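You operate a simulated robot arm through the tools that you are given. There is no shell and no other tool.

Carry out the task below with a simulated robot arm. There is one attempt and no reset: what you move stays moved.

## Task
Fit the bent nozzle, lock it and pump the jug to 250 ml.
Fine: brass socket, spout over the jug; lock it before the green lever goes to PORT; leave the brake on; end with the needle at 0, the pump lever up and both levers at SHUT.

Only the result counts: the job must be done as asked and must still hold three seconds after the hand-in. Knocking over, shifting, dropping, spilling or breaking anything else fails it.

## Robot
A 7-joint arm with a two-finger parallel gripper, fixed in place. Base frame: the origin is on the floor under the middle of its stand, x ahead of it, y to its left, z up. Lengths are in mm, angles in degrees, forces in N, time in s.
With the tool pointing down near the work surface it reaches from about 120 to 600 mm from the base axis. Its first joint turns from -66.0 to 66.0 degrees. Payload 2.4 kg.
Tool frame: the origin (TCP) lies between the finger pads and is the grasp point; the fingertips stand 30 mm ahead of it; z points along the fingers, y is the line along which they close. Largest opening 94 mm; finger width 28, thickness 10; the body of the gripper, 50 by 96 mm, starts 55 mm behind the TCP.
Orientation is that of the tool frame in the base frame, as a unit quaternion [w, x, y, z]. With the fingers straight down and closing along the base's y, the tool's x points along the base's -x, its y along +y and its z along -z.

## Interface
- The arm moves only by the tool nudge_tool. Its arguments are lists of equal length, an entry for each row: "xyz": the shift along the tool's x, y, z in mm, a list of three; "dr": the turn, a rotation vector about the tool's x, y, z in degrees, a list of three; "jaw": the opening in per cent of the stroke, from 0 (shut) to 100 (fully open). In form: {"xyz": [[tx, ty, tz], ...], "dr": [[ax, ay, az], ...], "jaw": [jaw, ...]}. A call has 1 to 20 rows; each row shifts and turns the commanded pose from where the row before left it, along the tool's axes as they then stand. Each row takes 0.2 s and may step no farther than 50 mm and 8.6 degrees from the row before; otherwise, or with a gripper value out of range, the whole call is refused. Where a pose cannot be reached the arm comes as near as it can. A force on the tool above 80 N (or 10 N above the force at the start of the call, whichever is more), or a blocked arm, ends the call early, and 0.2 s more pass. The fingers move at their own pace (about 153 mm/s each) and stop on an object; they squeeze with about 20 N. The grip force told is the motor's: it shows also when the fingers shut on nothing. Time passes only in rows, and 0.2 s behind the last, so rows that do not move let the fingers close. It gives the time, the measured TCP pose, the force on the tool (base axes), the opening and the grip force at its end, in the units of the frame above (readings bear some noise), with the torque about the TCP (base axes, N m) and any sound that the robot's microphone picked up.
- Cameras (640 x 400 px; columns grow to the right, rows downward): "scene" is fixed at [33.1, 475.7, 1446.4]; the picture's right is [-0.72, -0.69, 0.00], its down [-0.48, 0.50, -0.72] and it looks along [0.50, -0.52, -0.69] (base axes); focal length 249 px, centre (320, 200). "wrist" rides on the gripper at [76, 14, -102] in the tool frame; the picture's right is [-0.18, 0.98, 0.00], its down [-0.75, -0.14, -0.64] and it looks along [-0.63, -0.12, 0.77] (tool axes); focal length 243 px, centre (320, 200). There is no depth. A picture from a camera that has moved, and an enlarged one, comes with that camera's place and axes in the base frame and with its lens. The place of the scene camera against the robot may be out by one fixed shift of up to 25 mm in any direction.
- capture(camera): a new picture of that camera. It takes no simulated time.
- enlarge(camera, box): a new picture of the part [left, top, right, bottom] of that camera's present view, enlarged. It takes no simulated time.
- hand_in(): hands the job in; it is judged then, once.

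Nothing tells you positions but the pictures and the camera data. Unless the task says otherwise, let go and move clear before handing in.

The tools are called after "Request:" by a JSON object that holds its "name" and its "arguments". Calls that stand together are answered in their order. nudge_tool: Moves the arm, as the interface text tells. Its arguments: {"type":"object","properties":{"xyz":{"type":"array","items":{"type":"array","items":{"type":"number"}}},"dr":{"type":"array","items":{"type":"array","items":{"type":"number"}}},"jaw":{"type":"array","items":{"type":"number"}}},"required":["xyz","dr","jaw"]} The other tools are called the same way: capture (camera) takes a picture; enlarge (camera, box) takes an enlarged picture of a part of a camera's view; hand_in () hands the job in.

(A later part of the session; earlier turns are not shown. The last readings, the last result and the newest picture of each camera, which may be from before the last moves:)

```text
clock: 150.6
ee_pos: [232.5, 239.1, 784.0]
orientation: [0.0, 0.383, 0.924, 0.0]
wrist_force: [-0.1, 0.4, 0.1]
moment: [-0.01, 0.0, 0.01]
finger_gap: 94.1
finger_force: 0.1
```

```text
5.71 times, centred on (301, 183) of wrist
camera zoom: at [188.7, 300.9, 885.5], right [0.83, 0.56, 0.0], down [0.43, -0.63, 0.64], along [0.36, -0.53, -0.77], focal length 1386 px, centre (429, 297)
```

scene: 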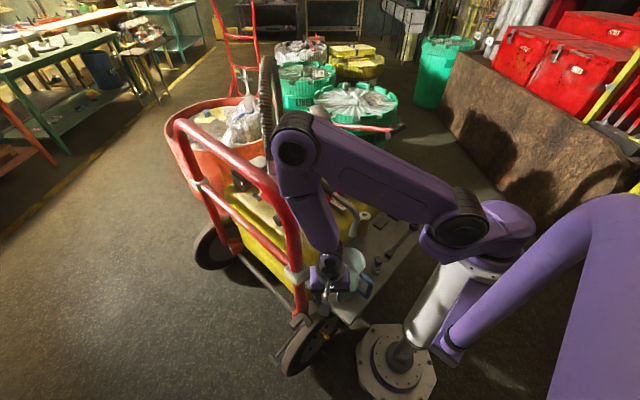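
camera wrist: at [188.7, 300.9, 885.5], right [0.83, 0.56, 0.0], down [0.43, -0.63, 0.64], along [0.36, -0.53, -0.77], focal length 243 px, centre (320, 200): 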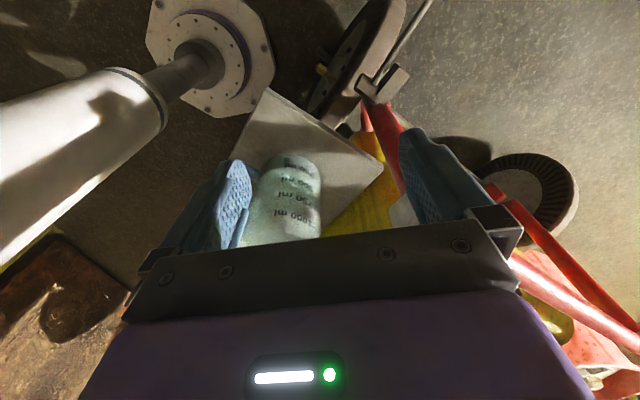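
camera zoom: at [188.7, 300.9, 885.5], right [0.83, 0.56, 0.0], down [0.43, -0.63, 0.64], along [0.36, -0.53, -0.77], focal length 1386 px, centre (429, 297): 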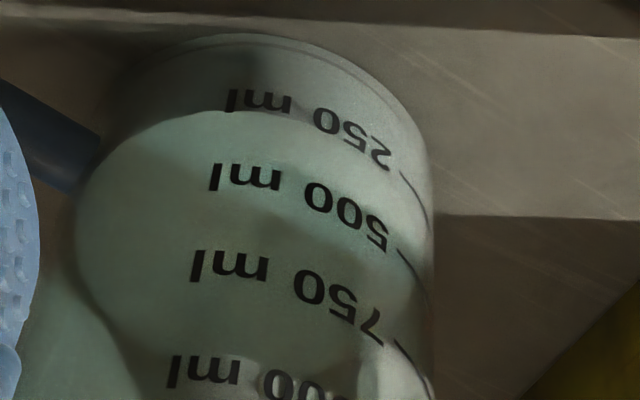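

I want the wall inset between liquid and outer marks. Enlarge the jug's right edge in both views.

Request:
{"name": "enlarge", "arguments": {"camera": "wrist", "box": [306, 158, 330, 182]}}

Request:
{"name": "enlarge", "arguments": {"camera": "scene", "box": [352, 266, 376, 290]}}

Request:
{"name": "enlarge", "arguments": {"camera": "wrist", "box": [266, 156, 290, 180]}}

```text
16.00 times, centred on (318, 170) of wrist
camera zoom: at [188.7, 300.9, 885.5], right [0.83, 0.56, 0.0], down [0.43, -0.63, 0.64], along [0.36, -0.53, -0.77], focal length 3882 px, centre (352, 680)
```

zoom: 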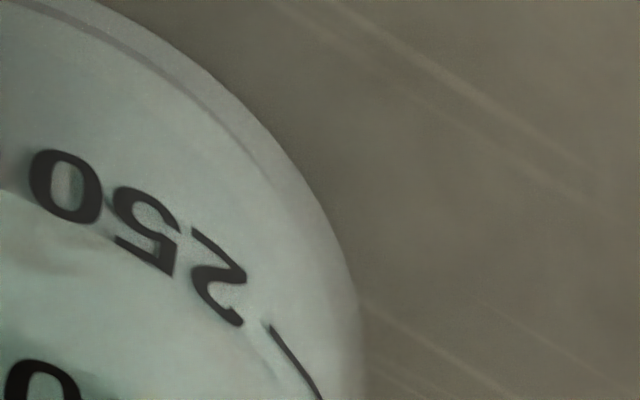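

```text
16.00 times, centred on (364, 278) of scene
camera zoom: at [33.1, 475.7, 1446.4], right [-0.72, -0.69, 0.0], down [-0.48, 0.5, -0.72], along [0.5, -0.52, -0.69], focal length 3987 px, centre (-384, -1048)
```

zoom: 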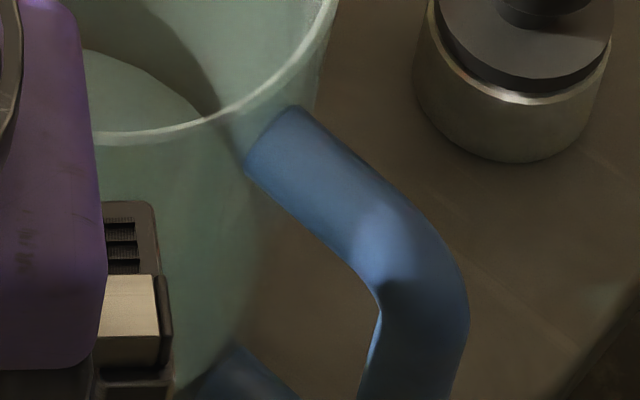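

```text
16.00 times, centred on (278, 168) of wrist
camera zoom: at [188.7, 300.9, 885.5], right [0.83, 0.56, 0.0], down [0.43, -0.63, 0.64], along [0.36, -0.53, -0.77], focal length 3882 px, centre (992, 712)
```

zoom: 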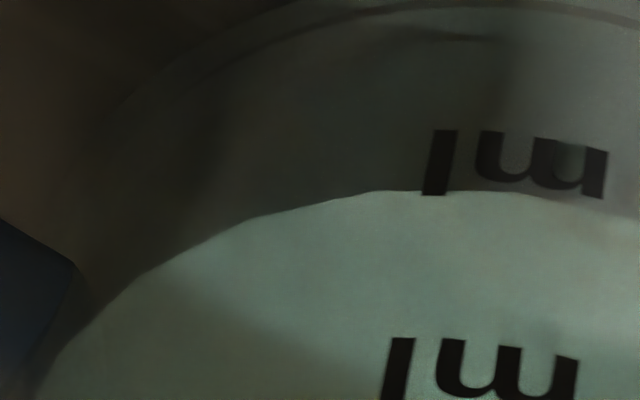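

The estimates cluster around 215–235 ml; a flatter view will remove the wall-thickness doubt. I'll tilt the camera toward horizontal and lower carefully.

Request:
{"name": "nudge_tool", "arguments": {"xyz": [[0, 0, 0], [0, 0, 0], [0, 0, 0], [0, 0, 0]], "dr": [[0, -8, 0], [0, -8, 0], [0, -8, 0], [0, 0, 0]], "jaw": [100, 100, 100, 100]}}

Request:
{"name": "capture", "arguments": {"camera": "wrist"}}

Request:
{"name": "capture", "arguments": {"camera": "scene"}}

```text
clock: 151.6
ee_pos: [232.3, 239.5, 783.9]
orientation: [0.193, 0.374, 0.904, -0.08]
wrist_force: [-0.5, 0.1, -0.2]
moment: [-0.01, 0.0, 0.0]
finger_gap: 94.2
finger_force: 0.0
```

```text
taken
camera wrist: at [162.9, 325.6, 845.7], right [0.81, 0.58, 0.07], down [0.2, -0.4, 0.89], along [0.55, -0.71, -0.44], focal length 243 px, centre (320, 200)
```

wrist: 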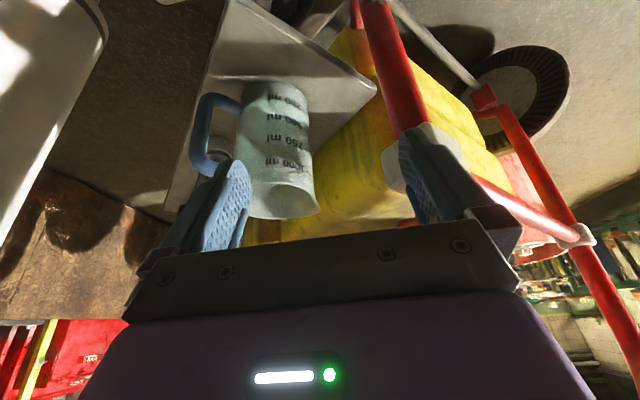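

```text
taken
```

scene: 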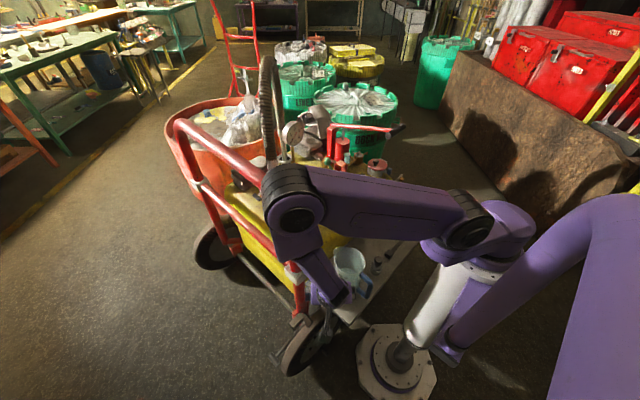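

Jug and labels are clearly visible. I'll lower straight down about 110 mm for a flatter view, checking clearance.

Request:
{"name": "nudge_tool", "arguments": {"xyz": [[12.2, 0, 27.4], [12.2, 0, 27.4], [12.2, 0, 27.4], [8, 0, 18], [0, 0, 0]], "dr": [[0, 0, 0], [0, 0, 0], [0, 0, 0], [0, 0, 0], [0, 0, 0]], "jaw": [100, 100, 100, 100, 100]}}

Request:
{"name": "capture", "arguments": {"camera": "wrist"}}

Request:
{"name": "capture", "arguments": {"camera": "scene"}}

```text
clock: 152.8
ee_pos: [232.5, 238.3, 675.5]
orientation: [0.192, 0.374, 0.904, -0.079]
wrist_force: [-0.4, -0.4, 0.0]
moment: [-0.02, -0.01, -0.03]
finger_gap: 94.3
finger_force: 0.1
```

```text
taken
camera wrist: at [163.1, 325.5, 737.4], right [0.81, 0.58, 0.08], down [0.2, -0.4, 0.89], along [0.54, -0.71, -0.44], focal length 243 px, centre (320, 200)
```

wrist: 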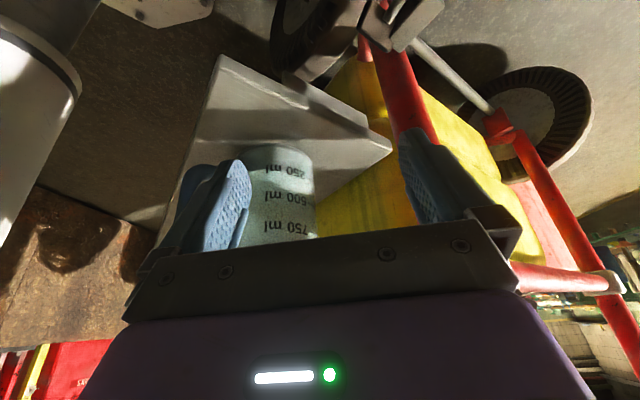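

```text
taken
```

scene: 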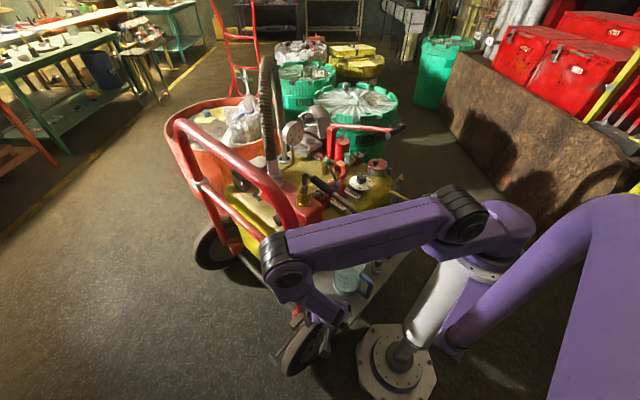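

The elbow still clears the cart rail, but I won't go lower. This flatter view is good; enlarge around the 250 ml mark.

Request:
{"name": "enlarge", "arguments": {"camera": "wrist", "box": [240, 140, 330, 240]}}

Request:
{"name": "enlarge", "arguments": {"camera": "wrist", "box": [258, 145, 298, 185]}}

Request:
{"name": "enlarge", "arguments": {"camera": "wrist", "box": [282, 145, 322, 185]}}

```text
4.00 times, centred on (285, 190) of wrist
camera zoom: at [163.1, 325.5, 737.4], right [0.81, 0.58, 0.08], down [0.2, -0.4, 0.89], along [0.54, -0.71, -0.44], focal length 970 px, centre (460, 240)
```

zoom: 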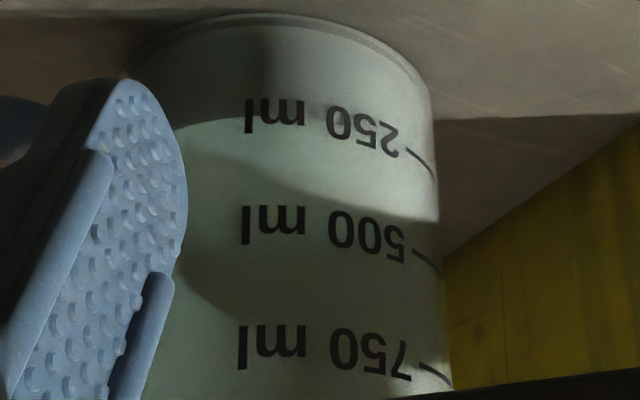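

```text
10.00 times, centred on (278, 165) of wrist
camera zoom: at [163.1, 325.5, 737.4], right [0.81, 0.58, 0.08], down [0.2, -0.4, 0.89], along [0.54, -0.71, -0.44], focal length 2426 px, centre (740, 550)
```

zoom: 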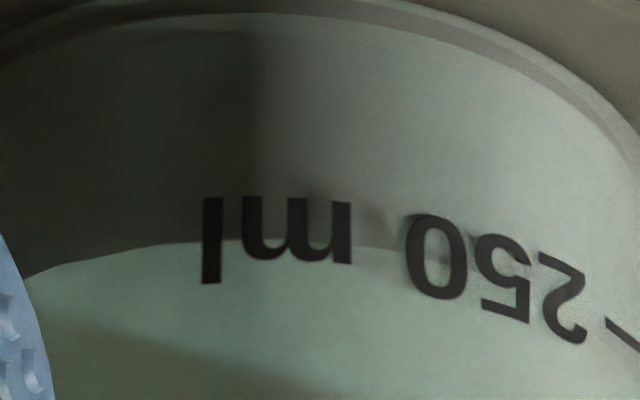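

```text
10.00 times, centred on (302, 165) of wrist
camera zoom: at [163.1, 325.5, 737.4], right [0.81, 0.58, 0.08], down [0.2, -0.4, 0.89], along [0.54, -0.71, -0.44], focal length 2426 px, centre (500, 550)
```

zoom: 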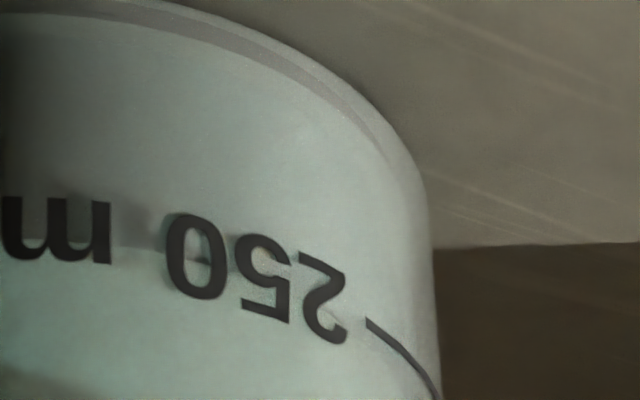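

In this flat view the liquid edge sits right at the 250 label's mid-height, and correcting for the wall inset gives about 230 ml. So roughly 20–25 ml more. I'll retrace up and out now.

Request:
{"name": "nudge_tool", "arguments": {"xyz": [[-12.2, 0, -27.4], [-12.2, 0, -27.4], [-12.2, 0, -27.4], [-8, 0, -18], [0, 0, 0], [0, 0, 0], [0, 0, 0], [0, 0, -45], [0, 0, -45], [0, 0, -45], [0, 0, -45], [0, 0, 0]], "dr": [[0, 0, 0], [0, 0, 0], [0, 0, 0], [0, 0, 0], [0, 8, 0], [0, 8, 0], [0, 8, 0], [0, 0, 0], [0, 0, 0], [0, 0, 0], [0, 0, 0], [0, 0, 0]], "jaw": [100, 100, 100, 100, 80, 60, 50, 50, 50, 50, 50, 50]}}

Request:
{"name": "capture", "arguments": {"camera": "scene"}}

```text
clock: 155.4
ee_pos: [227.5, 237.5, 962.3]
orientation: [0.0, 0.383, 0.924, 0.0]
wrist_force: [0.0, 0.4, 0.0]
moment: [0.01, 0.01, 0.0]
finger_gap: 47.0
finger_force: 0.0
```

```text
taken
```

scene: 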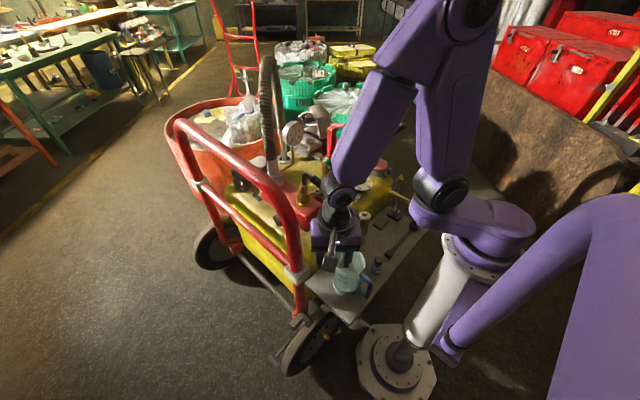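

Retracing further: up, turn back +45°, then over toward the pump grip.

Request:
{"name": "nudge_tool", "arguments": {"xyz": [[0, 0, -38], [0, 0, -38], [0, 0, -38], [0, 0, 0], [0, 0, 0], [0, 0, 0], [0, 0, 0], [0, 0, 0], [0, 0, 0], [0, 0, 0]], "dr": [[0, 0, 0], [0, 0, 0], [0, 0, 0], [0, 0, 7.5], [0, 0, 7.5], [0, 0, 7.5], [0, 0, 7.5], [0, 0, 7.5], [0, 0, 7.5], [0, 0, 0]], "jaw": [50, 50, 50, 50, 50, 50, 50, 50, 50, 50]}}

```text
clock: 157.6
ee_pos: [230.5, 238.1, 1077.4]
orientation: [0.0, 0.707, 0.707, 0.0]
wrist_force: [0.7, -0.7, -0.1]
moment: [0.0, 0.03, -0.04]
finger_gap: 47.0
finger_force: 0.0
```

Request:
{"name": "nudge_tool", "arguments": {"xyz": [[-47.5, 0, 0], [-47.5, 0, 0], [-47.5, 0, 0], [-47.5, 0, 0], [-47.5, 0, 0], [-47, 10, 0], [-47, 12, 0], [-40, 28, 0], [-40, 28, 0], [-40, 28, 0], [-38, 28, 0], [-37, 24, 0], [0, 23.5, 0], [0, 0, 0]], "dr": [[0, 0, 0], [0, 0, 0], [0, 0, 0], [0, 0, 0], [0, 0, 0], [0, 0, 0], [0, 0, 0], [0, 0, 0], [0, 0, 0], [0, 0, 0], [0, 0, 0], [0, 0, 0], [0, 0, 0], [0, 0, 0]], "jaw": [50, 50, 50, 50, 50, 50, 50, 50, 50, 50, 50, 50, 50, 50]}}

Request:
{"name": "capture", "arguments": {"camera": "wrist"}}

Request:
{"name": "enlarge", "arguments": {"camera": "scene", "box": [270, 100, 430, 220]}}

```text
clock: 160.6
ee_pos: [414.8, -284.3, 1079.6]
orientation: [0.001, 0.708, 0.707, 0.001]
wrist_force: [0.5, -0.8, -0.3]
moment: [0.01, -0.03, 0.01]
finger_gap: 47.4
finger_force: 0.0
out of reach, approached as far as the arm can: row 2
```

```text
taken
camera wrist: at [428.3, -209.7, 1180.0], right [0.98, -0.18, 0.0], down [-0.14, -0.75, 0.64], along [-0.12, -0.63, -0.77], focal length 243 px, centre (320, 200)
```

wrist: 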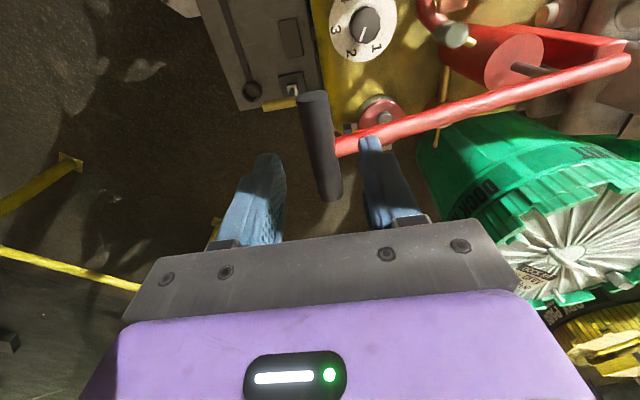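

```text
3.33 times, centred on (350, 160) of scene
camera zoom: at [33.1, 475.7, 1446.4], right [-0.72, -0.69, 0.0], down [-0.48, 0.5, -0.72], along [0.5, -0.52, -0.69], focal length 831 px, centre (220, 333)
```

zoom: 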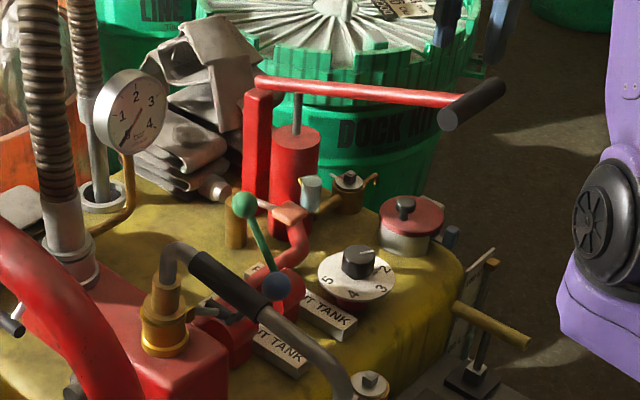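

All as before. Lower onto the grip and close for the final short stroke.

Request:
{"name": "nudge_tool", "arguments": {"xyz": [[-1, -2.5, 30], [0, 0, 30], [0, 0, 25], [0, 0, 17], [0, 0, 0], [0, 0, 0], [0, 0, 0], [0, 0, 0]], "dr": [[0, 0, 0], [0, 0, 0], [0, 0, 0], [0, 0, 0], [0, 0, 0], [0, 0, 0], [0, 0, 0], [0, 0, 0]], "jaw": [50, 50, 50, 50, 50, 30, 10, 10]}}

Request:
{"name": "enlarge", "arguments": {"camera": "scene", "box": [338, 282, 354, 298]}}

```text
clock: 162.4
ee_pos: [411.2, -284.8, 974.8]
orientation: [0.0, 0.707, 0.707, 0.0]
wrist_force: [-8.4, 1.4, -1.2]
moment: [-0.28, -0.02, 0.03]
finger_gap: 30.2
finger_force: 44.9
```

```text
16.00 times, centred on (346, 290) of scene
camera zoom: at [32.9, 475.8, 1446.4], right [-0.72, -0.69, 0.0], down [-0.48, 0.5, -0.72], along [0.5, -0.52, -0.69], focal length 3987 px, centre (-96, -1240)
```

zoom: 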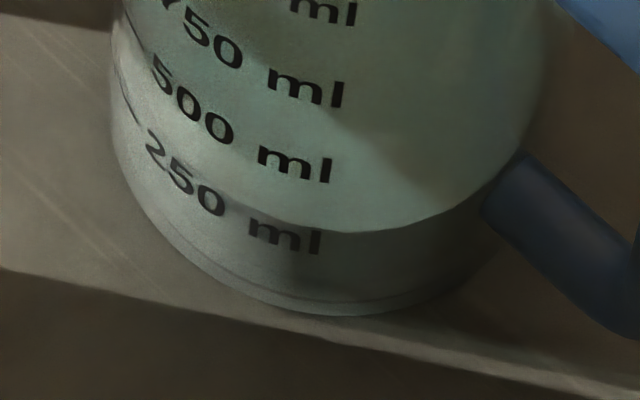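

Now the short down-stroke, about 36 mm of grip travel (~24 ml).

Request:
{"name": "nudge_tool", "arguments": {"xyz": [[0, -0.6, 0], [0, -1.4, 6], [0, -1.4, 6], [0, -1.3, 6], [0, -1.2, 6], [0, -1.1, 6], [0, -1, 6], [0, 0, 0], [0, 0, 0], [0, 0, 0]], "dr": [[0, 0, 0], [0, 0, 0], [0, 0, 0], [0, 0, 0], [0, 0, 0], [0, 0, 0], [0, 0, 0], [0, 0, 0], [0, 0, 0], [0, 0, 0]], "jaw": [10, 10, 10, 10, 10, 10, 10, 10, 10, 10]}}

Request:
{"name": "enlarge", "arguments": {"camera": "scene", "box": [338, 282, 354, 298]}}

Request:
{"name": "enlarge", "arguments": {"camera": "scene", "box": [338, 255, 362, 280]}}

Request:
{"name": "enlarge", "arguments": {"camera": "scene", "box": [270, 110, 310, 150]}}

```text
clock: 164.6
ee_pos: [403.1, -283.7, 940.1]
orientation: [0.001, 0.707, 0.707, -0.001]
wrist_force: [-0.3, 0.5, 3.3]
moment: [-0.06, -0.03, -0.09]
finger_gap: 30.1
finger_force: 45.4
```

```text
16.00 times, centred on (346, 290) of scene
camera zoom: at [33.1, 475.8, 1446.4], right [-0.72, -0.69, 0.0], down [-0.48, 0.5, -0.72], along [0.5, -0.52, -0.69], focal length 3987 px, centre (-96, -1240)
```

zoom: 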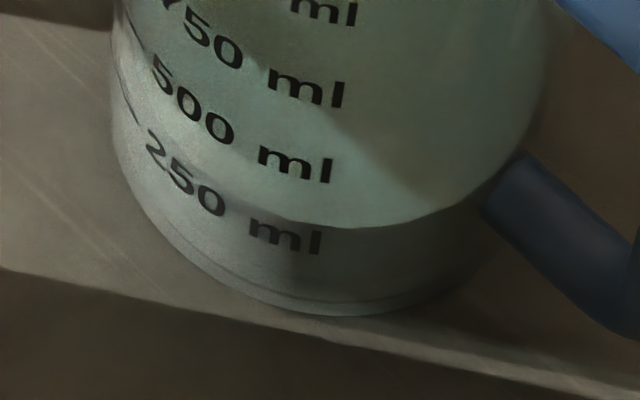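

```text
16.00 times, centred on (350, 268) of scene
camera zoom: at [33.1, 475.8, 1446.4], right [-0.72, -0.69, 0.0], down [-0.48, 0.5, -0.72], along [0.5, -0.52, -0.69], focal length 3987 px, centre (-160, -880)
```

zoom: 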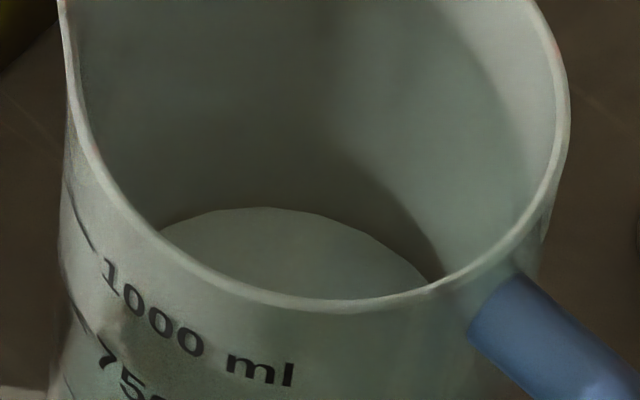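

```text
10.00 times, centred on (290, 130) of scene
camera zoom: at [33.1, 475.8, 1446.4], right [-0.72, -0.69, 0.0], down [-0.48, 0.5, -0.72], along [0.5, -0.52, -0.69], focal length 2492 px, centre (620, 900)
```

zoom: 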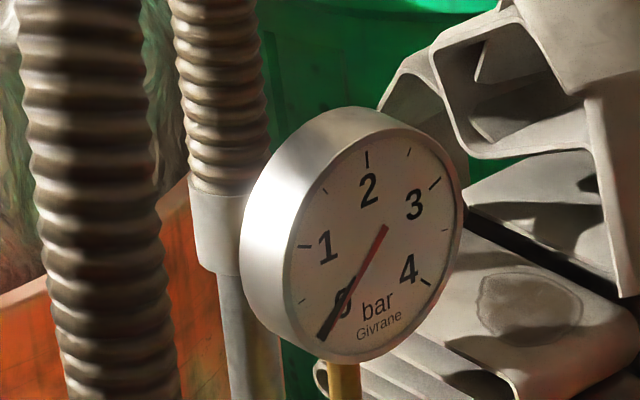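

The level now reads about 245 ml. A last few millimetres of stroke, then I'll raise the lever to its top stop.

Request:
{"name": "nudge_tool", "arguments": {"xyz": [[0, -0.7, 4], [0, -0.5, 3], [0, 0, 0], [0, 0, 0], [0, 0.8, -7], [0, 1.3, -8], [0, 1.5, -8], [0, 1.7, -8], [0, 1.9, -8], [0, 0.8, -3], [0, 0, 0]], "dr": [[0, 0, 0], [0, 0, 0], [0, 0, 0], [0, 0, 0], [0, 0, 0], [0, 0, 0], [0, 0, 0], [0, 0, 0], [0, 0, 0], [0, 0, 0], [0, 0, 0]], "jaw": [10, 10, 10, 10, 10, 10, 10, 10, 10, 10, 10]}}

Request:
{"name": "enlarge", "arguments": {"camera": "scene", "box": [338, 282, 354, 298]}}

Request:
{"name": "enlarge", "arguments": {"camera": "scene", "box": [330, 100, 420, 170]}}

```text
clock: 167.0
ee_pos: [409.9, -283.3, 972.2]
orientation: [-0.002, 0.706, 0.708, -0.001]
wrist_force: [15.3, 1.0, -33.4]
moment: [-0.71, 0.26, 0.06]
finger_gap: 30.1
finger_force: 45.0
```

```text
16.00 times, centred on (346, 290) of scene
camera zoom: at [34.0, 475.5, 1446.4], right [-0.72, -0.69, 0.0], down [-0.48, 0.5, -0.72], along [0.5, -0.52, -0.69], focal length 3987 px, centre (-96, -1240)
```

zoom: 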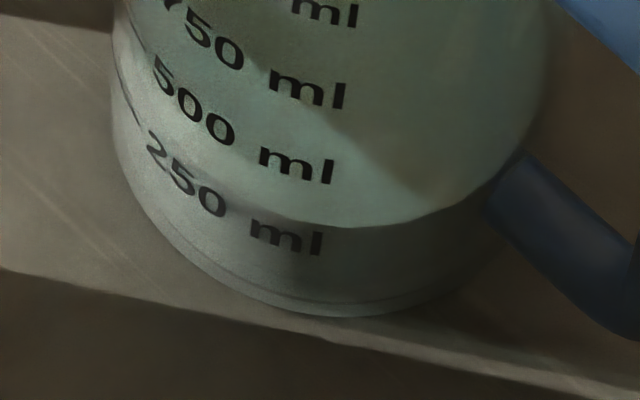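

```text
5.71 times, centred on (375, 135) of scene
camera zoom: at [34.0, 475.5, 1446.4], right [-0.72, -0.69, 0.0], down [-0.48, 0.5, -0.72], along [0.5, -0.52, -0.69], focal length 1424 px, centre (6, 571)
```

zoom: 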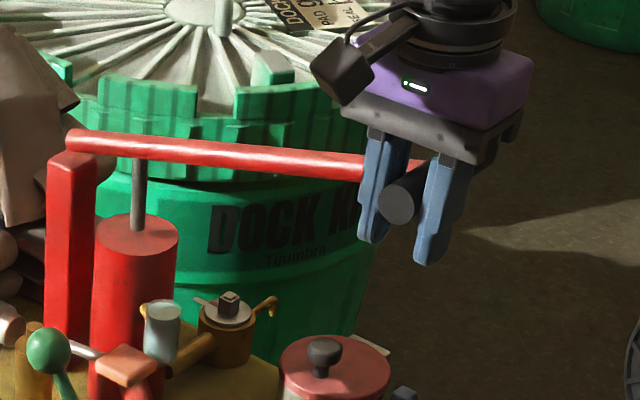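

The lever is at its top stop and the level stands at about 250 ml. I'll let go of the grip and rise.

Request:
{"name": "nudge_tool", "arguments": {"xyz": [[0, 0.8, 1], [0, 0, 0], [0, 0, 0], [0, 0, 0], [0, 0, -25], [0, 0, -40], [0, 0, -40], [0, 0, 0]], "dr": [[0, 0, 0], [0, 0, 0], [0, 0, 0], [0, 0, 0], [0, 0, 0], [0, 0, 0], [0, 0, 0], [0, 0, 0]], "jaw": [10, 30, 50, 50, 50, 50, 50, 50]}}

Request:
{"name": "enlarge", "arguments": {"camera": "scene", "box": [338, 282, 354, 298]}}

Request:
{"name": "enlarge", "arguments": {"camera": "scene", "box": [270, 100, 430, 220]}}

Request:
{"name": "enlarge", "arguments": {"camera": "scene", "box": [270, 110, 310, 150]}}

```text
clock: 168.8
ee_pos: [413.1, -282.0, 1078.2]
orientation: [0.0, 0.707, 0.707, 0.0]
wrist_force: [-0.9, 0.3, 0.2]
moment: [-0.01, 0.02, -0.02]
finger_gap: 46.9
finger_force: 0.0
```

```text
16.00 times, centred on (346, 290) of scene
camera zoom: at [33.1, 475.8, 1446.4], right [-0.72, -0.69, 0.0], down [-0.48, 0.5, -0.72], along [0.5, -0.52, -0.69], focal length 3987 px, centre (-96, -1240)
```

zoom: 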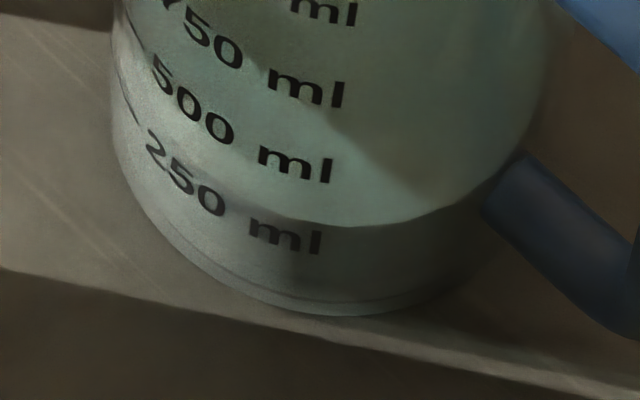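

```text
3.33 times, centred on (350, 160) of scene
camera zoom: at [33.1, 475.8, 1446.4], right [-0.72, -0.69, 0.0], down [-0.48, 0.5, -0.72], along [0.5, -0.52, -0.69], focal length 831 px, centre (220, 333)
```

zoom: 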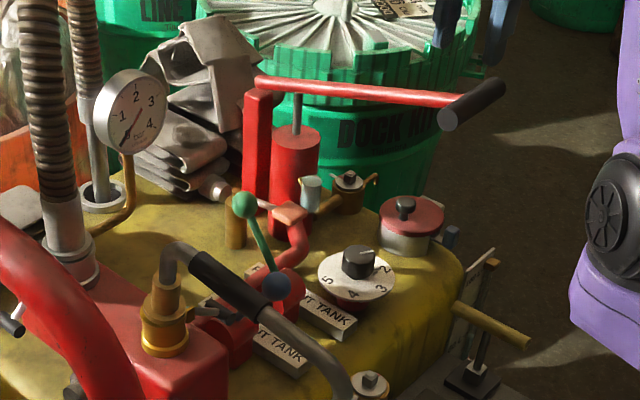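

```text
10.00 times, centred on (290, 130) of scene
camera zoom: at [33.1, 475.8, 1446.4], right [-0.72, -0.69, 0.0], down [-0.48, 0.5, -0.72], along [0.5, -0.52, -0.69], focal length 2492 px, centre (620, 900)
```

zoom: 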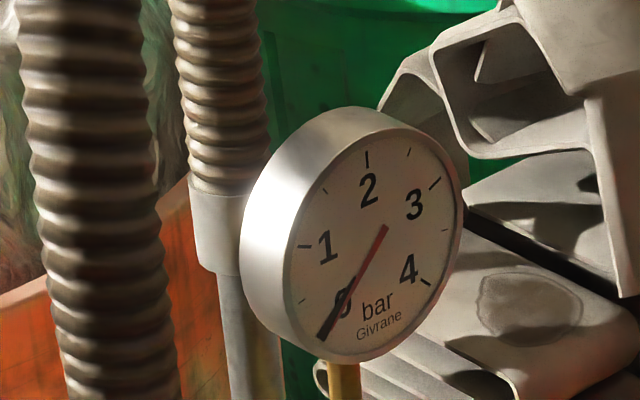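

Lever up, level about 250 ml, needle just off 0. Now to the green lever: turn the tool back and go above its ball at PORT.

Request:
{"name": "nudge_tool", "arguments": {"xyz": [[0, 0, 0], [0, 0, 0], [0, 0, 0], [0, 0, 0], [0, 0, 0], [0, 0, 0], [0, 0, 0], [0, 0, 0], [0, 0, 0], [0, 0, 0], [0, 0, 0], [-36.8, 27, 0], [-36.8, 27, 0], [-36.8, 27, 0], [-36.8, 27, 0], [-36.8, 27, 0], [0, 0, 40], [0, 0, 40], [0, 0, 35], [0, 0, 0]], "dr": [[0, 0, -8.2], [0, 0, -8.2], [0, 0, -8.2], [0, 0, -8.2], [0, 0, -8.2], [0, 0, -8.2], [0, 0, -8.2], [0, 0, -8.2], [0, 0, -8.2], [0, 0, -8.2], [0, 0, -8], [0, 0, 0], [0, 0, 0], [0, 0, 0], [0, 0, 0], [0, 0, 0], [0, 0, 0], [0, 0, 0], [0, 0, 0], [0, 0, 0]], "jaw": [45, 45, 45, 45, 45, 45, 45, 45, 45, 45, 45, 45, 45, 45, 45, 45, 45, 45, 45, 45]}}

Request:
{"name": "capture", "arguments": {"camera": "wrist"}}

```text
clock: 173.0
ee_pos: [594.3, -151.0, 964.6]
orientation: [0.0, 0.0, 1.0, 0.0]
wrist_force: [0.0, 0.1, 0.3]
moment: [0.01, -0.02, -0.01]
finger_gap: 42.3
finger_force: 0.1
```

```text
taken
camera wrist: at [518.0, -138.2, 1065.8], right [0.18, 0.98, 0.0], down [0.75, -0.14, 0.64], along [0.63, -0.12, -0.77], focal length 243 px, centre (320, 200)
```

wrist: 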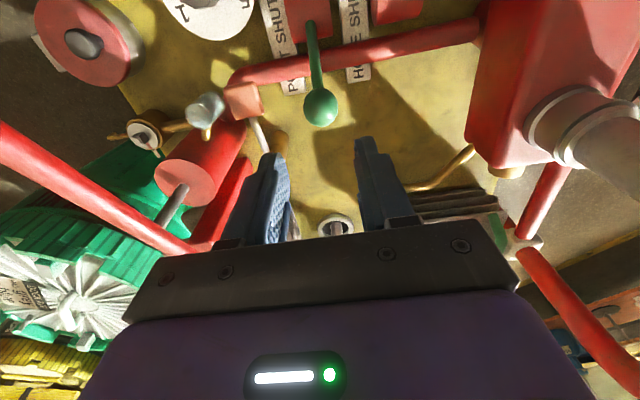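

The green ball is right below. Lower around it and grip.

Request:
{"name": "nudge_tool", "arguments": {"xyz": [[0, 0.8, 35], [0, 0, 35], [0, 0, 30], [0, 0, 18], [0, 0, 0], [0, 0, 0], [0, 0, 0]], "dr": [[0, 0, 0], [0, 0, 0], [0, 0, 0], [0, 0, 0], [0, 0, 0], [0, 0, 0], [0, 0, 0]], "jaw": [45, 45, 45, 45, 45, 25, 10]}}

Request:
{"name": "enlarge", "arguments": {"camera": "wrist", "box": [220, 80, 420, 240]}}

```text
clock: 174.6
ee_pos: [595.1, -149.9, 845.5]
orientation: [0.0, 0.001, 1.0, 0.0]
wrist_force: [1.4, -7.1, -4.5]
moment: [-0.04, -0.46, -0.08]
finger_gap: 30.9
finger_force: 45.6
```

```text
2.50 times, centred on (320, 160) of wrist
camera zoom: at [518.4, -137.4, 947.5], right [0.19, 0.98, 0.0], down [0.75, -0.14, 0.64], along [0.63, -0.12, -0.77], focal length 606 px, centre (320, 300)
```

zoom: 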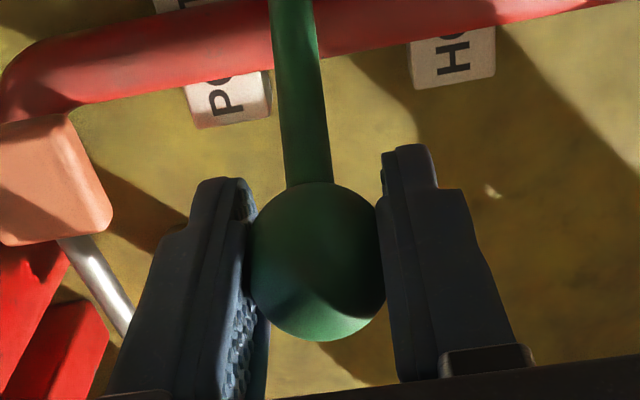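

Gripped. I'll swing it back to upright (SHUT) and look at the gauge.

Request:
{"name": "nudge_tool", "arguments": {"xyz": [[7.4, -0.5, -4.4], [7.7, 0, -3.9], [8, 0, -3.3], [8.2, 0, -2.7], [8.3, 0, -2.1], [8.5, 0, -1.6], [8.6, 0, -0.9], [7.6, 0, -0.3], [0, 0, 0]], "dr": [[0, 0, 0], [0, 0, 0], [0, 0, 0], [0, 0, 0], [0, 0, 0], [0, 0, 0], [0, 0, 0], [0, 0, 0], [0, 0, 0]], "jaw": [10, 10, 10, 10, 10, 10, 10, 10, 10]}}

Request:
{"name": "enlarge", "arguments": {"camera": "scene", "box": [270, 110, 310, 150]}}

Request:
{"name": "enlarge", "arguments": {"camera": "wrist", "box": [220, 80, 420, 240]}}

```text
clock: 176.6
ee_pos: [532.8, -149.5, 867.3]
orientation: [0.005, 0.0, 1.0, -0.001]
wrist_force: [10.2, -16.9, 17.0]
moment: [-0.11, -1.19, -0.06]
finger_gap: 31.3
finger_force: 44.6
```

```text
10.00 times, centred on (290, 130) of scene
camera zoom: at [33.0, 475.4, 1446.5], right [-0.72, -0.69, 0.0], down [-0.48, 0.5, -0.72], along [0.5, -0.52, -0.69], focal length 2492 px, centre (620, 900)
```

zoom: 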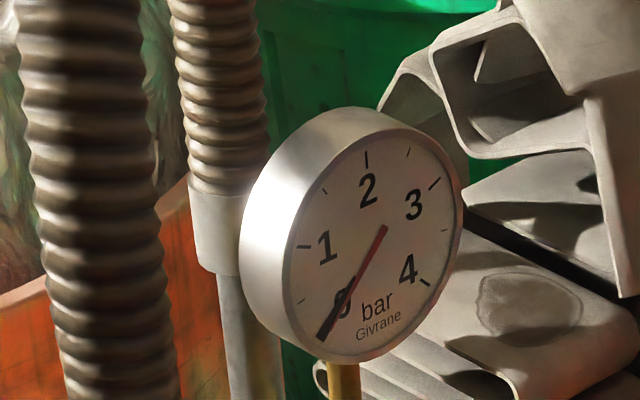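

```text
2.50 times, centred on (320, 160) of wrist
camera zoom: at [456.6, -137.2, 967.9], right [0.18, 0.98, 0.0], down [0.75, -0.14, 0.65], along [0.64, -0.12, -0.76], focal length 606 px, centre (320, 300)
```

zoom: 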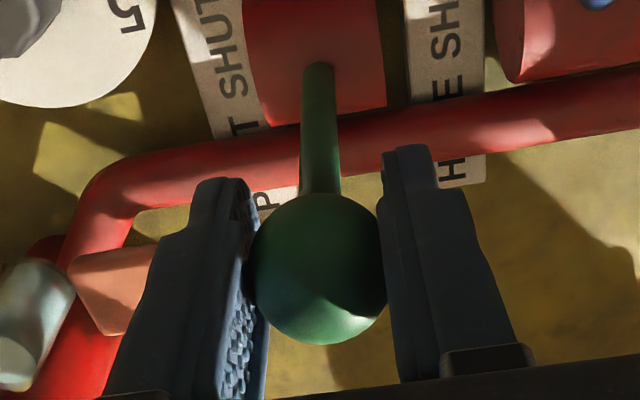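

The needle keeps a trace above 0, so I'll carry green on to TANK to vent it.

Request:
{"name": "nudge_tool", "arguments": {"xyz": [[8.6, -0.8, -0.6], [8.6, 0, 0.9], [8.5, 0, 1.6], [8.3, 0, 2.1], [8.2, 0, 2.7], [8, 0, 3.3], [7.7, 0, 3.9], [4, 0, 2.4], [0, 0, 0]], "dr": [[0, 0, 0], [0, 0, 0], [0, 0, 0], [0, 0, 0], [0, 0, 0], [0, 0, 0], [0, 0, 0], [0, 0, 0], [0, 0, 0]], "jaw": [10, 10, 10, 10, 10, 10, 10, 10, 10]}}

Request:
{"name": "enlarge", "arguments": {"camera": "scene", "box": [270, 110, 310, 150]}}

Request:
{"name": "enlarge", "arguments": {"camera": "scene", "box": [315, 200, 385, 300]}}

```text
clock: 178.6
ee_pos: [473.3, -150.5, 849.1]
orientation: [0.003, 0.0, 1.0, -0.001]
wrist_force: [17.6, -13.3, -13.9]
moment: [0.05, -1.01, -0.01]
finger_gap: 31.2
finger_force: 45.8
```

```text
10.00 times, centred on (290, 130) of scene
camera zoom: at [33.7, 475.4, 1446.5], right [-0.72, -0.69, 0.0], down [-0.48, 0.5, -0.72], along [0.5, -0.52, -0.69], focal length 2492 px, centre (620, 900)
```

zoom: 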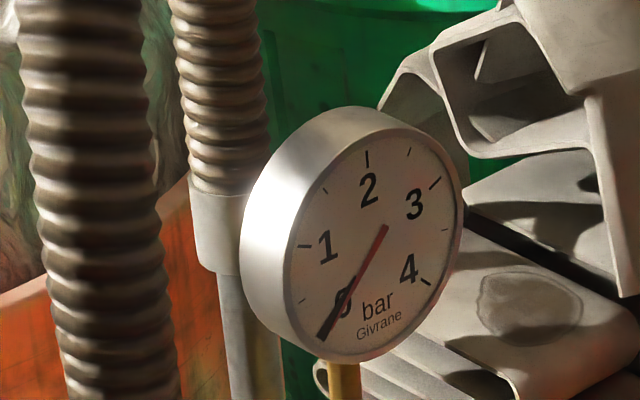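

```text
4.00 times, centred on (350, 250) of scene
camera zoom: at [33.7, 475.4, 1446.5], right [-0.72, -0.69, 0.0], down [-0.48, 0.5, -0.72], along [0.5, -0.52, -0.69], focal length 997 px, centre (200, 0)
```

zoom: 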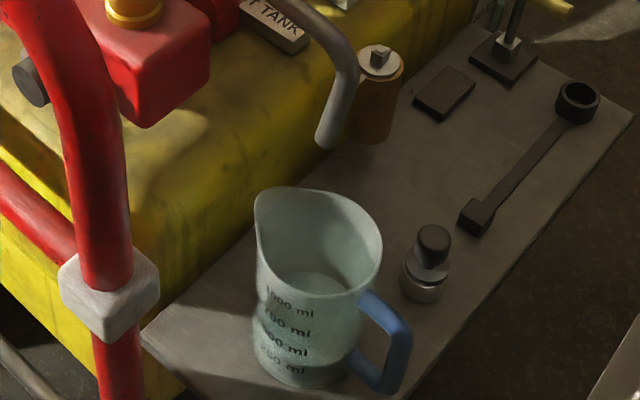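

Not yet vented; push green fully to its TANK stop and check again.

Request:
{"name": "nudge_tool", "arguments": {"xyz": [[3, -0.5, 2.2], [3, 0, 2], [2, 0, 1.4], [0, 0, 0], [0, 0, 0]], "dr": [[0, 0, 0], [0, 0, 0], [0, 0, 0], [0, 0, 0], [0, 0, 0]], "jaw": [10, 10, 10, 10, 10]}}

Request:
{"name": "enlarge", "arguments": {"camera": "scene", "box": [270, 110, 310, 150]}}

Request:
{"name": "enlarge", "arguments": {"camera": "scene", "box": [280, 124, 296, 140]}}

Request:
{"name": "capture", "arguments": {"camera": "wrist"}}

```text
clock: 179.8
ee_pos: [464.5, -149.9, 844.1]
orientation: [0.003, -0.001, 1.0, -0.001]
wrist_force: [17.2, -5.8, -3.4]
moment: [-0.01, -1.33, 0.02]
finger_gap: 30.9
finger_force: 44.5
```

```text
10.00 times, centred on (290, 130) of scene
camera zoom: at [33.5, 475.6, 1446.4], right [-0.72, -0.69, 0.0], down [-0.48, 0.5, -0.72], along [0.5, -0.52, -0.69], focal length 2492 px, centre (620, 900)
```

zoom: 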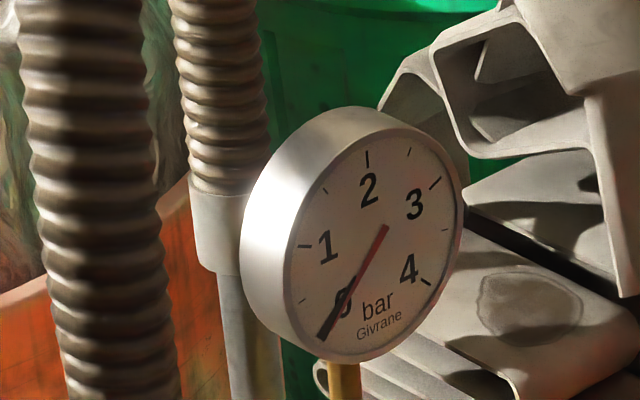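

```text
16.00 times, centred on (288, 132) of scene
camera zoom: at [33.5, 475.6, 1446.4], right [-0.72, -0.69, 0.0], down [-0.48, 0.5, -0.72], along [0.5, -0.52, -0.69], focal length 3987 px, centre (832, 1288)
```

zoom: 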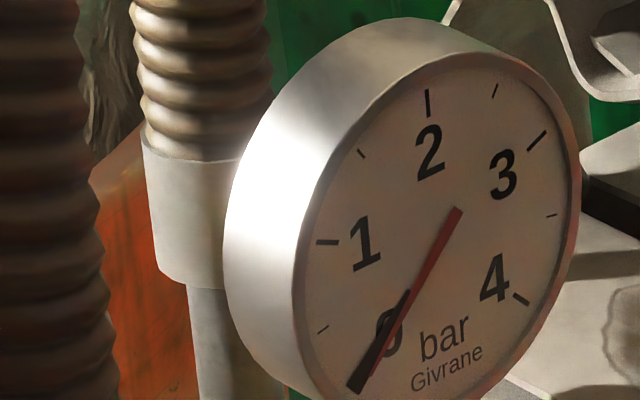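

```text
taken
camera wrist: at [387.1, -137.4, 945.1], right [0.18, 0.98, 0.0], down [0.75, -0.14, 0.65], along [0.64, -0.12, -0.76], focal length 243 px, centre (320, 200)
```

wrist: 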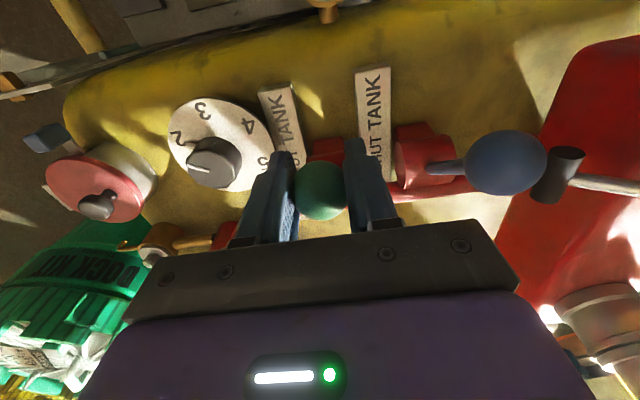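

Needle still shows about 0.05–0.1 bar. I'll press green firmly to the TANK stop and wait a moment.

Request:
{"name": "nudge_tool", "arguments": {"xyz": [[1.5, 0, 1], [1, 0, 0.6], [0, 0, 0], [0, 0, 0], [0, 0, 0], [0, 0, 0], [0, 0, 0], [0, 0, 0]], "dr": [[0, 0, 0], [0, 0, 0], [0, 0, 0], [0, 0, 0], [0, 0, 0], [0, 0, 0], [0, 0, 0], [0, 0, 0]], "jaw": [10, 10, 10, 10, 10, 10, 10, 10]}}

Request:
{"name": "enlarge", "arguments": {"camera": "scene", "box": [280, 124, 296, 140]}}

Request:
{"name": "enlarge", "arguments": {"camera": "scene", "box": [270, 110, 310, 150]}}

```text
clock: 181.6
ee_pos: [463.2, -150.5, 842.6]
orientation: [0.006, -0.001, 1.0, -0.002]
wrist_force: [23.7, 10.6, 24.9]
moment: [0.06, -0.46, 0.13]
finger_gap: 31.2
finger_force: 44.7
```

```text
16.00 times, centred on (288, 132) of scene
camera zoom: at [33.3, 476.1, 1446.2], right [-0.72, -0.69, 0.0], down [-0.48, 0.5, -0.72], along [0.5, -0.52, -0.69], focal length 3987 px, centre (832, 1288)
```

zoom: 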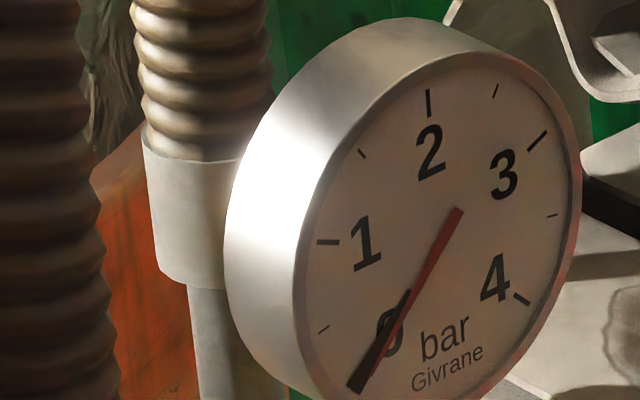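

```text
10.00 times, centred on (290, 130) of scene
camera zoom: at [33.3, 476.1, 1446.2], right [-0.72, -0.69, 0.0], down [-0.48, 0.5, -0.72], along [0.5, -0.52, -0.69], focal length 2492 px, centre (620, 900)
```

zoom: 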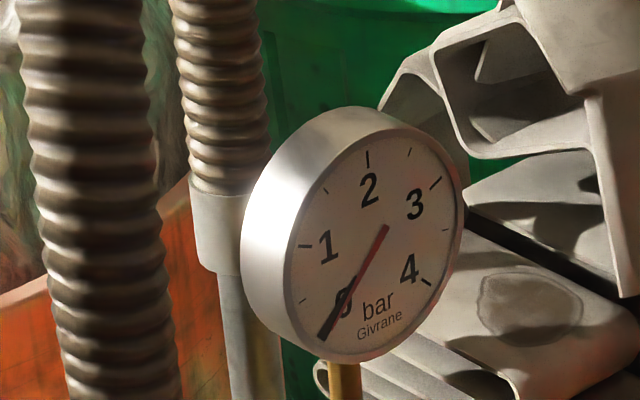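

No change yet. I'll hold two more seconds to see whether the needle decays.

Request:
{"name": "nudge_tool", "arguments": {"xyz": [[-1, 0, -0.6], [0, 0, 0], [0, 0, 0], [0, 0, 0], [0, 0, 0], [0, 0, 0], [0, 0, 0], [0, 0, 0], [0, 0, 0], [0, 0, 0], [0, 0, 0], [0, 0, 0], [0, 0, 0], [0, 0, 0], [0, 0, 0]], "dr": [[0, 0, 0], [0, 0, 0], [0, 0, 0], [0, 0, 0], [0, 0, 0], [0, 0, 0], [0, 0, 0], [0, 0, 0], [0, 0, 0], [0, 0, 0], [0, 0, 0], [0, 0, 0], [0, 0, 0], [0, 0, 0], [0, 0, 0]], "jaw": [10, 10, 10, 10, 10, 10, 10, 10, 10, 10, 10, 10, 10, 10, 10]}}

Request:
{"name": "enlarge", "arguments": {"camera": "scene", "box": [280, 124, 296, 140]}}

Request:
{"name": "enlarge", "arguments": {"camera": "scene", "box": [278, 128, 294, 146]}}

```text
clock: 184.8
ee_pos: [463.0, -150.7, 842.5]
orientation: [0.004, 0.001, 1.0, -0.002]
wrist_force: [26.0, 11.4, 12.0]
moment: [0.0, -0.1, 0.0]
finger_gap: 31.0
finger_force: 44.9
```

```text
16.00 times, centred on (288, 132) of scene
camera zoom: at [33.6, 476.1, 1446.2], right [-0.72, -0.69, 0.0], down [-0.48, 0.5, -0.72], along [0.5, -0.52, -0.69], focal length 3987 px, centre (832, 1288)
```

zoom: 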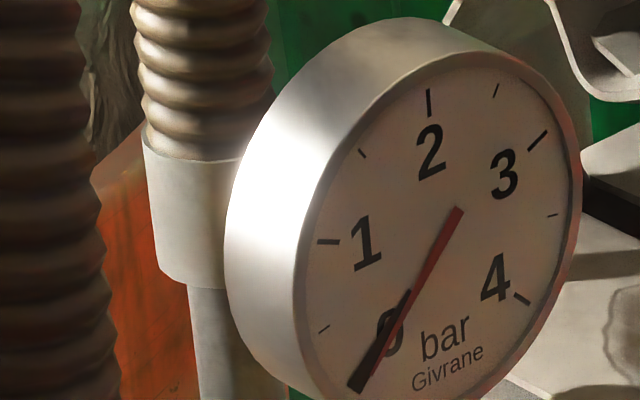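

```text
16.00 times, centred on (286, 137) of scene
camera zoom: at [33.6, 476.1, 1446.2], right [-0.72, -0.69, 0.0], down [-0.48, 0.5, -0.72], along [0.5, -0.52, -0.69], focal length 3987 px, centre (864, 1208)
```

zoom: 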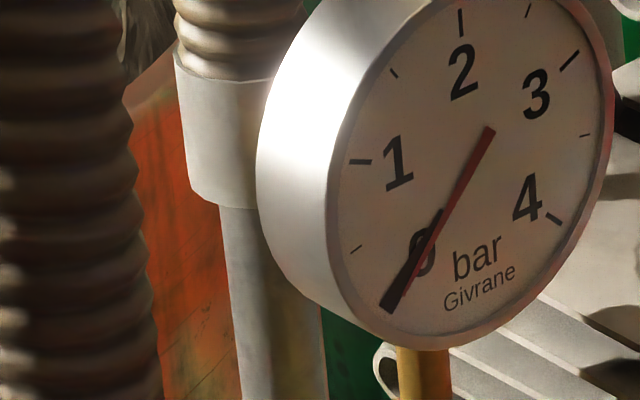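

The needle holds a trace (about 0.1 bar or less). I'll bring green to SHUT (upright) and see whether that or the blue lever changes it.

Request:
{"name": "nudge_tool", "arguments": {"xyz": [[-7, 0, -4.2], [-7.7, 0, -3.9], [-8, 0, -3.3], [-8.2, 0, -2.7], [-8.3, 0, -2.1], [-8.5, 0, -1.6], [-8.6, 0, -0.9], [-8.6, 0, -0.3], [0, 0, 0]], "dr": [[0, 0, 0], [0, 0, 0], [0, 0, 0], [0, 0, 0], [0, 0, 0], [0, 0, 0], [0, 0, 0], [0, 0, 0], [0, 0, 0]], "jaw": [10, 10, 10, 10, 10, 10, 10, 10, 10]}}

Request:
{"name": "capture", "arguments": {"camera": "wrist"}}

Request:
{"name": "enlarge", "arguments": {"camera": "scene", "box": [278, 128, 294, 146]}}

```text
clock: 186.8
ee_pos: [525.8, -149.9, 863.0]
orientation: [0.001, 0.0, 1.0, -0.001]
wrist_force: [-8.6, -0.2, 16.1]
moment: [-0.01, 1.03, 0.01]
finger_gap: 31.0
finger_force: 44.7
```

```text
taken
camera wrist: at [449.3, -137.5, 964.0], right [0.18, 0.98, 0.0], down [0.75, -0.14, 0.64], along [0.63, -0.12, -0.77], focal length 243 px, centre (320, 200)
```

wrist: 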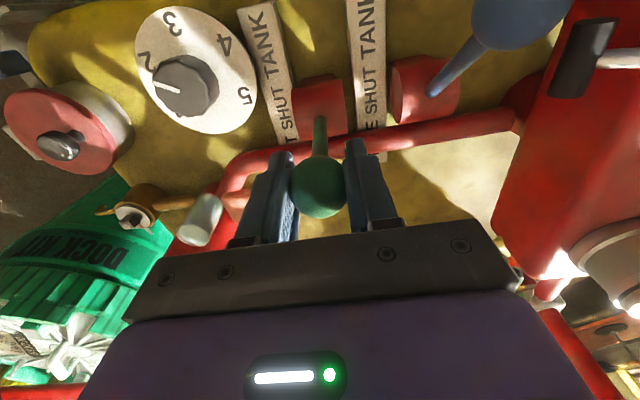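

```text
16.00 times, centred on (286, 137) of scene
camera zoom: at [32.7, 475.8, 1446.3], right [-0.72, -0.69, 0.0], down [-0.48, 0.5, -0.72], along [0.5, -0.52, -0.69], focal length 3987 px, centre (864, 1208)
```

zoom: 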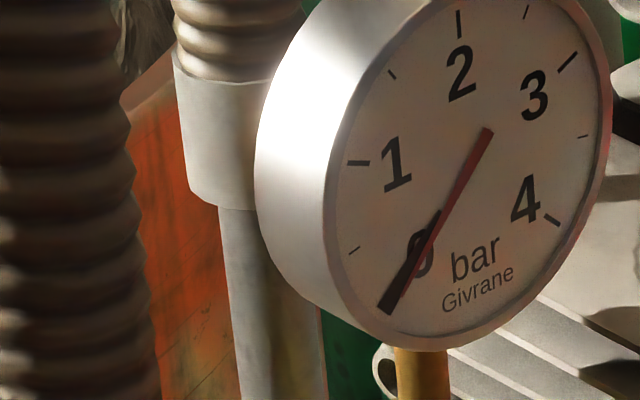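

Green is nearly upright; a small correction of +5 mm brings it exactly to SHUT, then release.

Request:
{"name": "nudge_tool", "arguments": {"xyz": [[-3, 0, -0.4], [-3, 0, 0], [0, 0, 0]], "dr": [[0, 0, 0], [0, 0, 0], [0, 0, 0]], "jaw": [10, 10, 10]}}

Request:
{"name": "capture", "arguments": {"camera": "wrist"}}

```text
clock: 187.6
ee_pos: [530.8, -149.8, 863.0]
orientation: [0.0, 0.0, 1.0, 0.0]
wrist_force: [-8.4, -0.9, 19.3]
moment: [0.04, 1.06, 0.0]
finger_gap: 30.8
finger_force: 45.0
```

```text
taken
camera wrist: at [453.7, -137.5, 963.7], right [0.18, 0.98, 0.0], down [0.75, -0.14, 0.64], along [0.63, -0.12, -0.77], focal length 243 px, centre (320, 200)
```

wrist: 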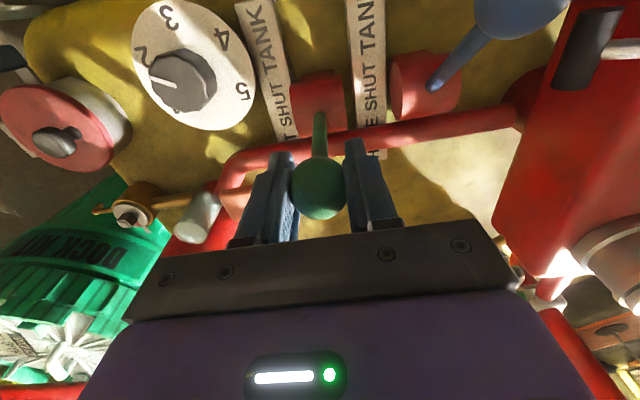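

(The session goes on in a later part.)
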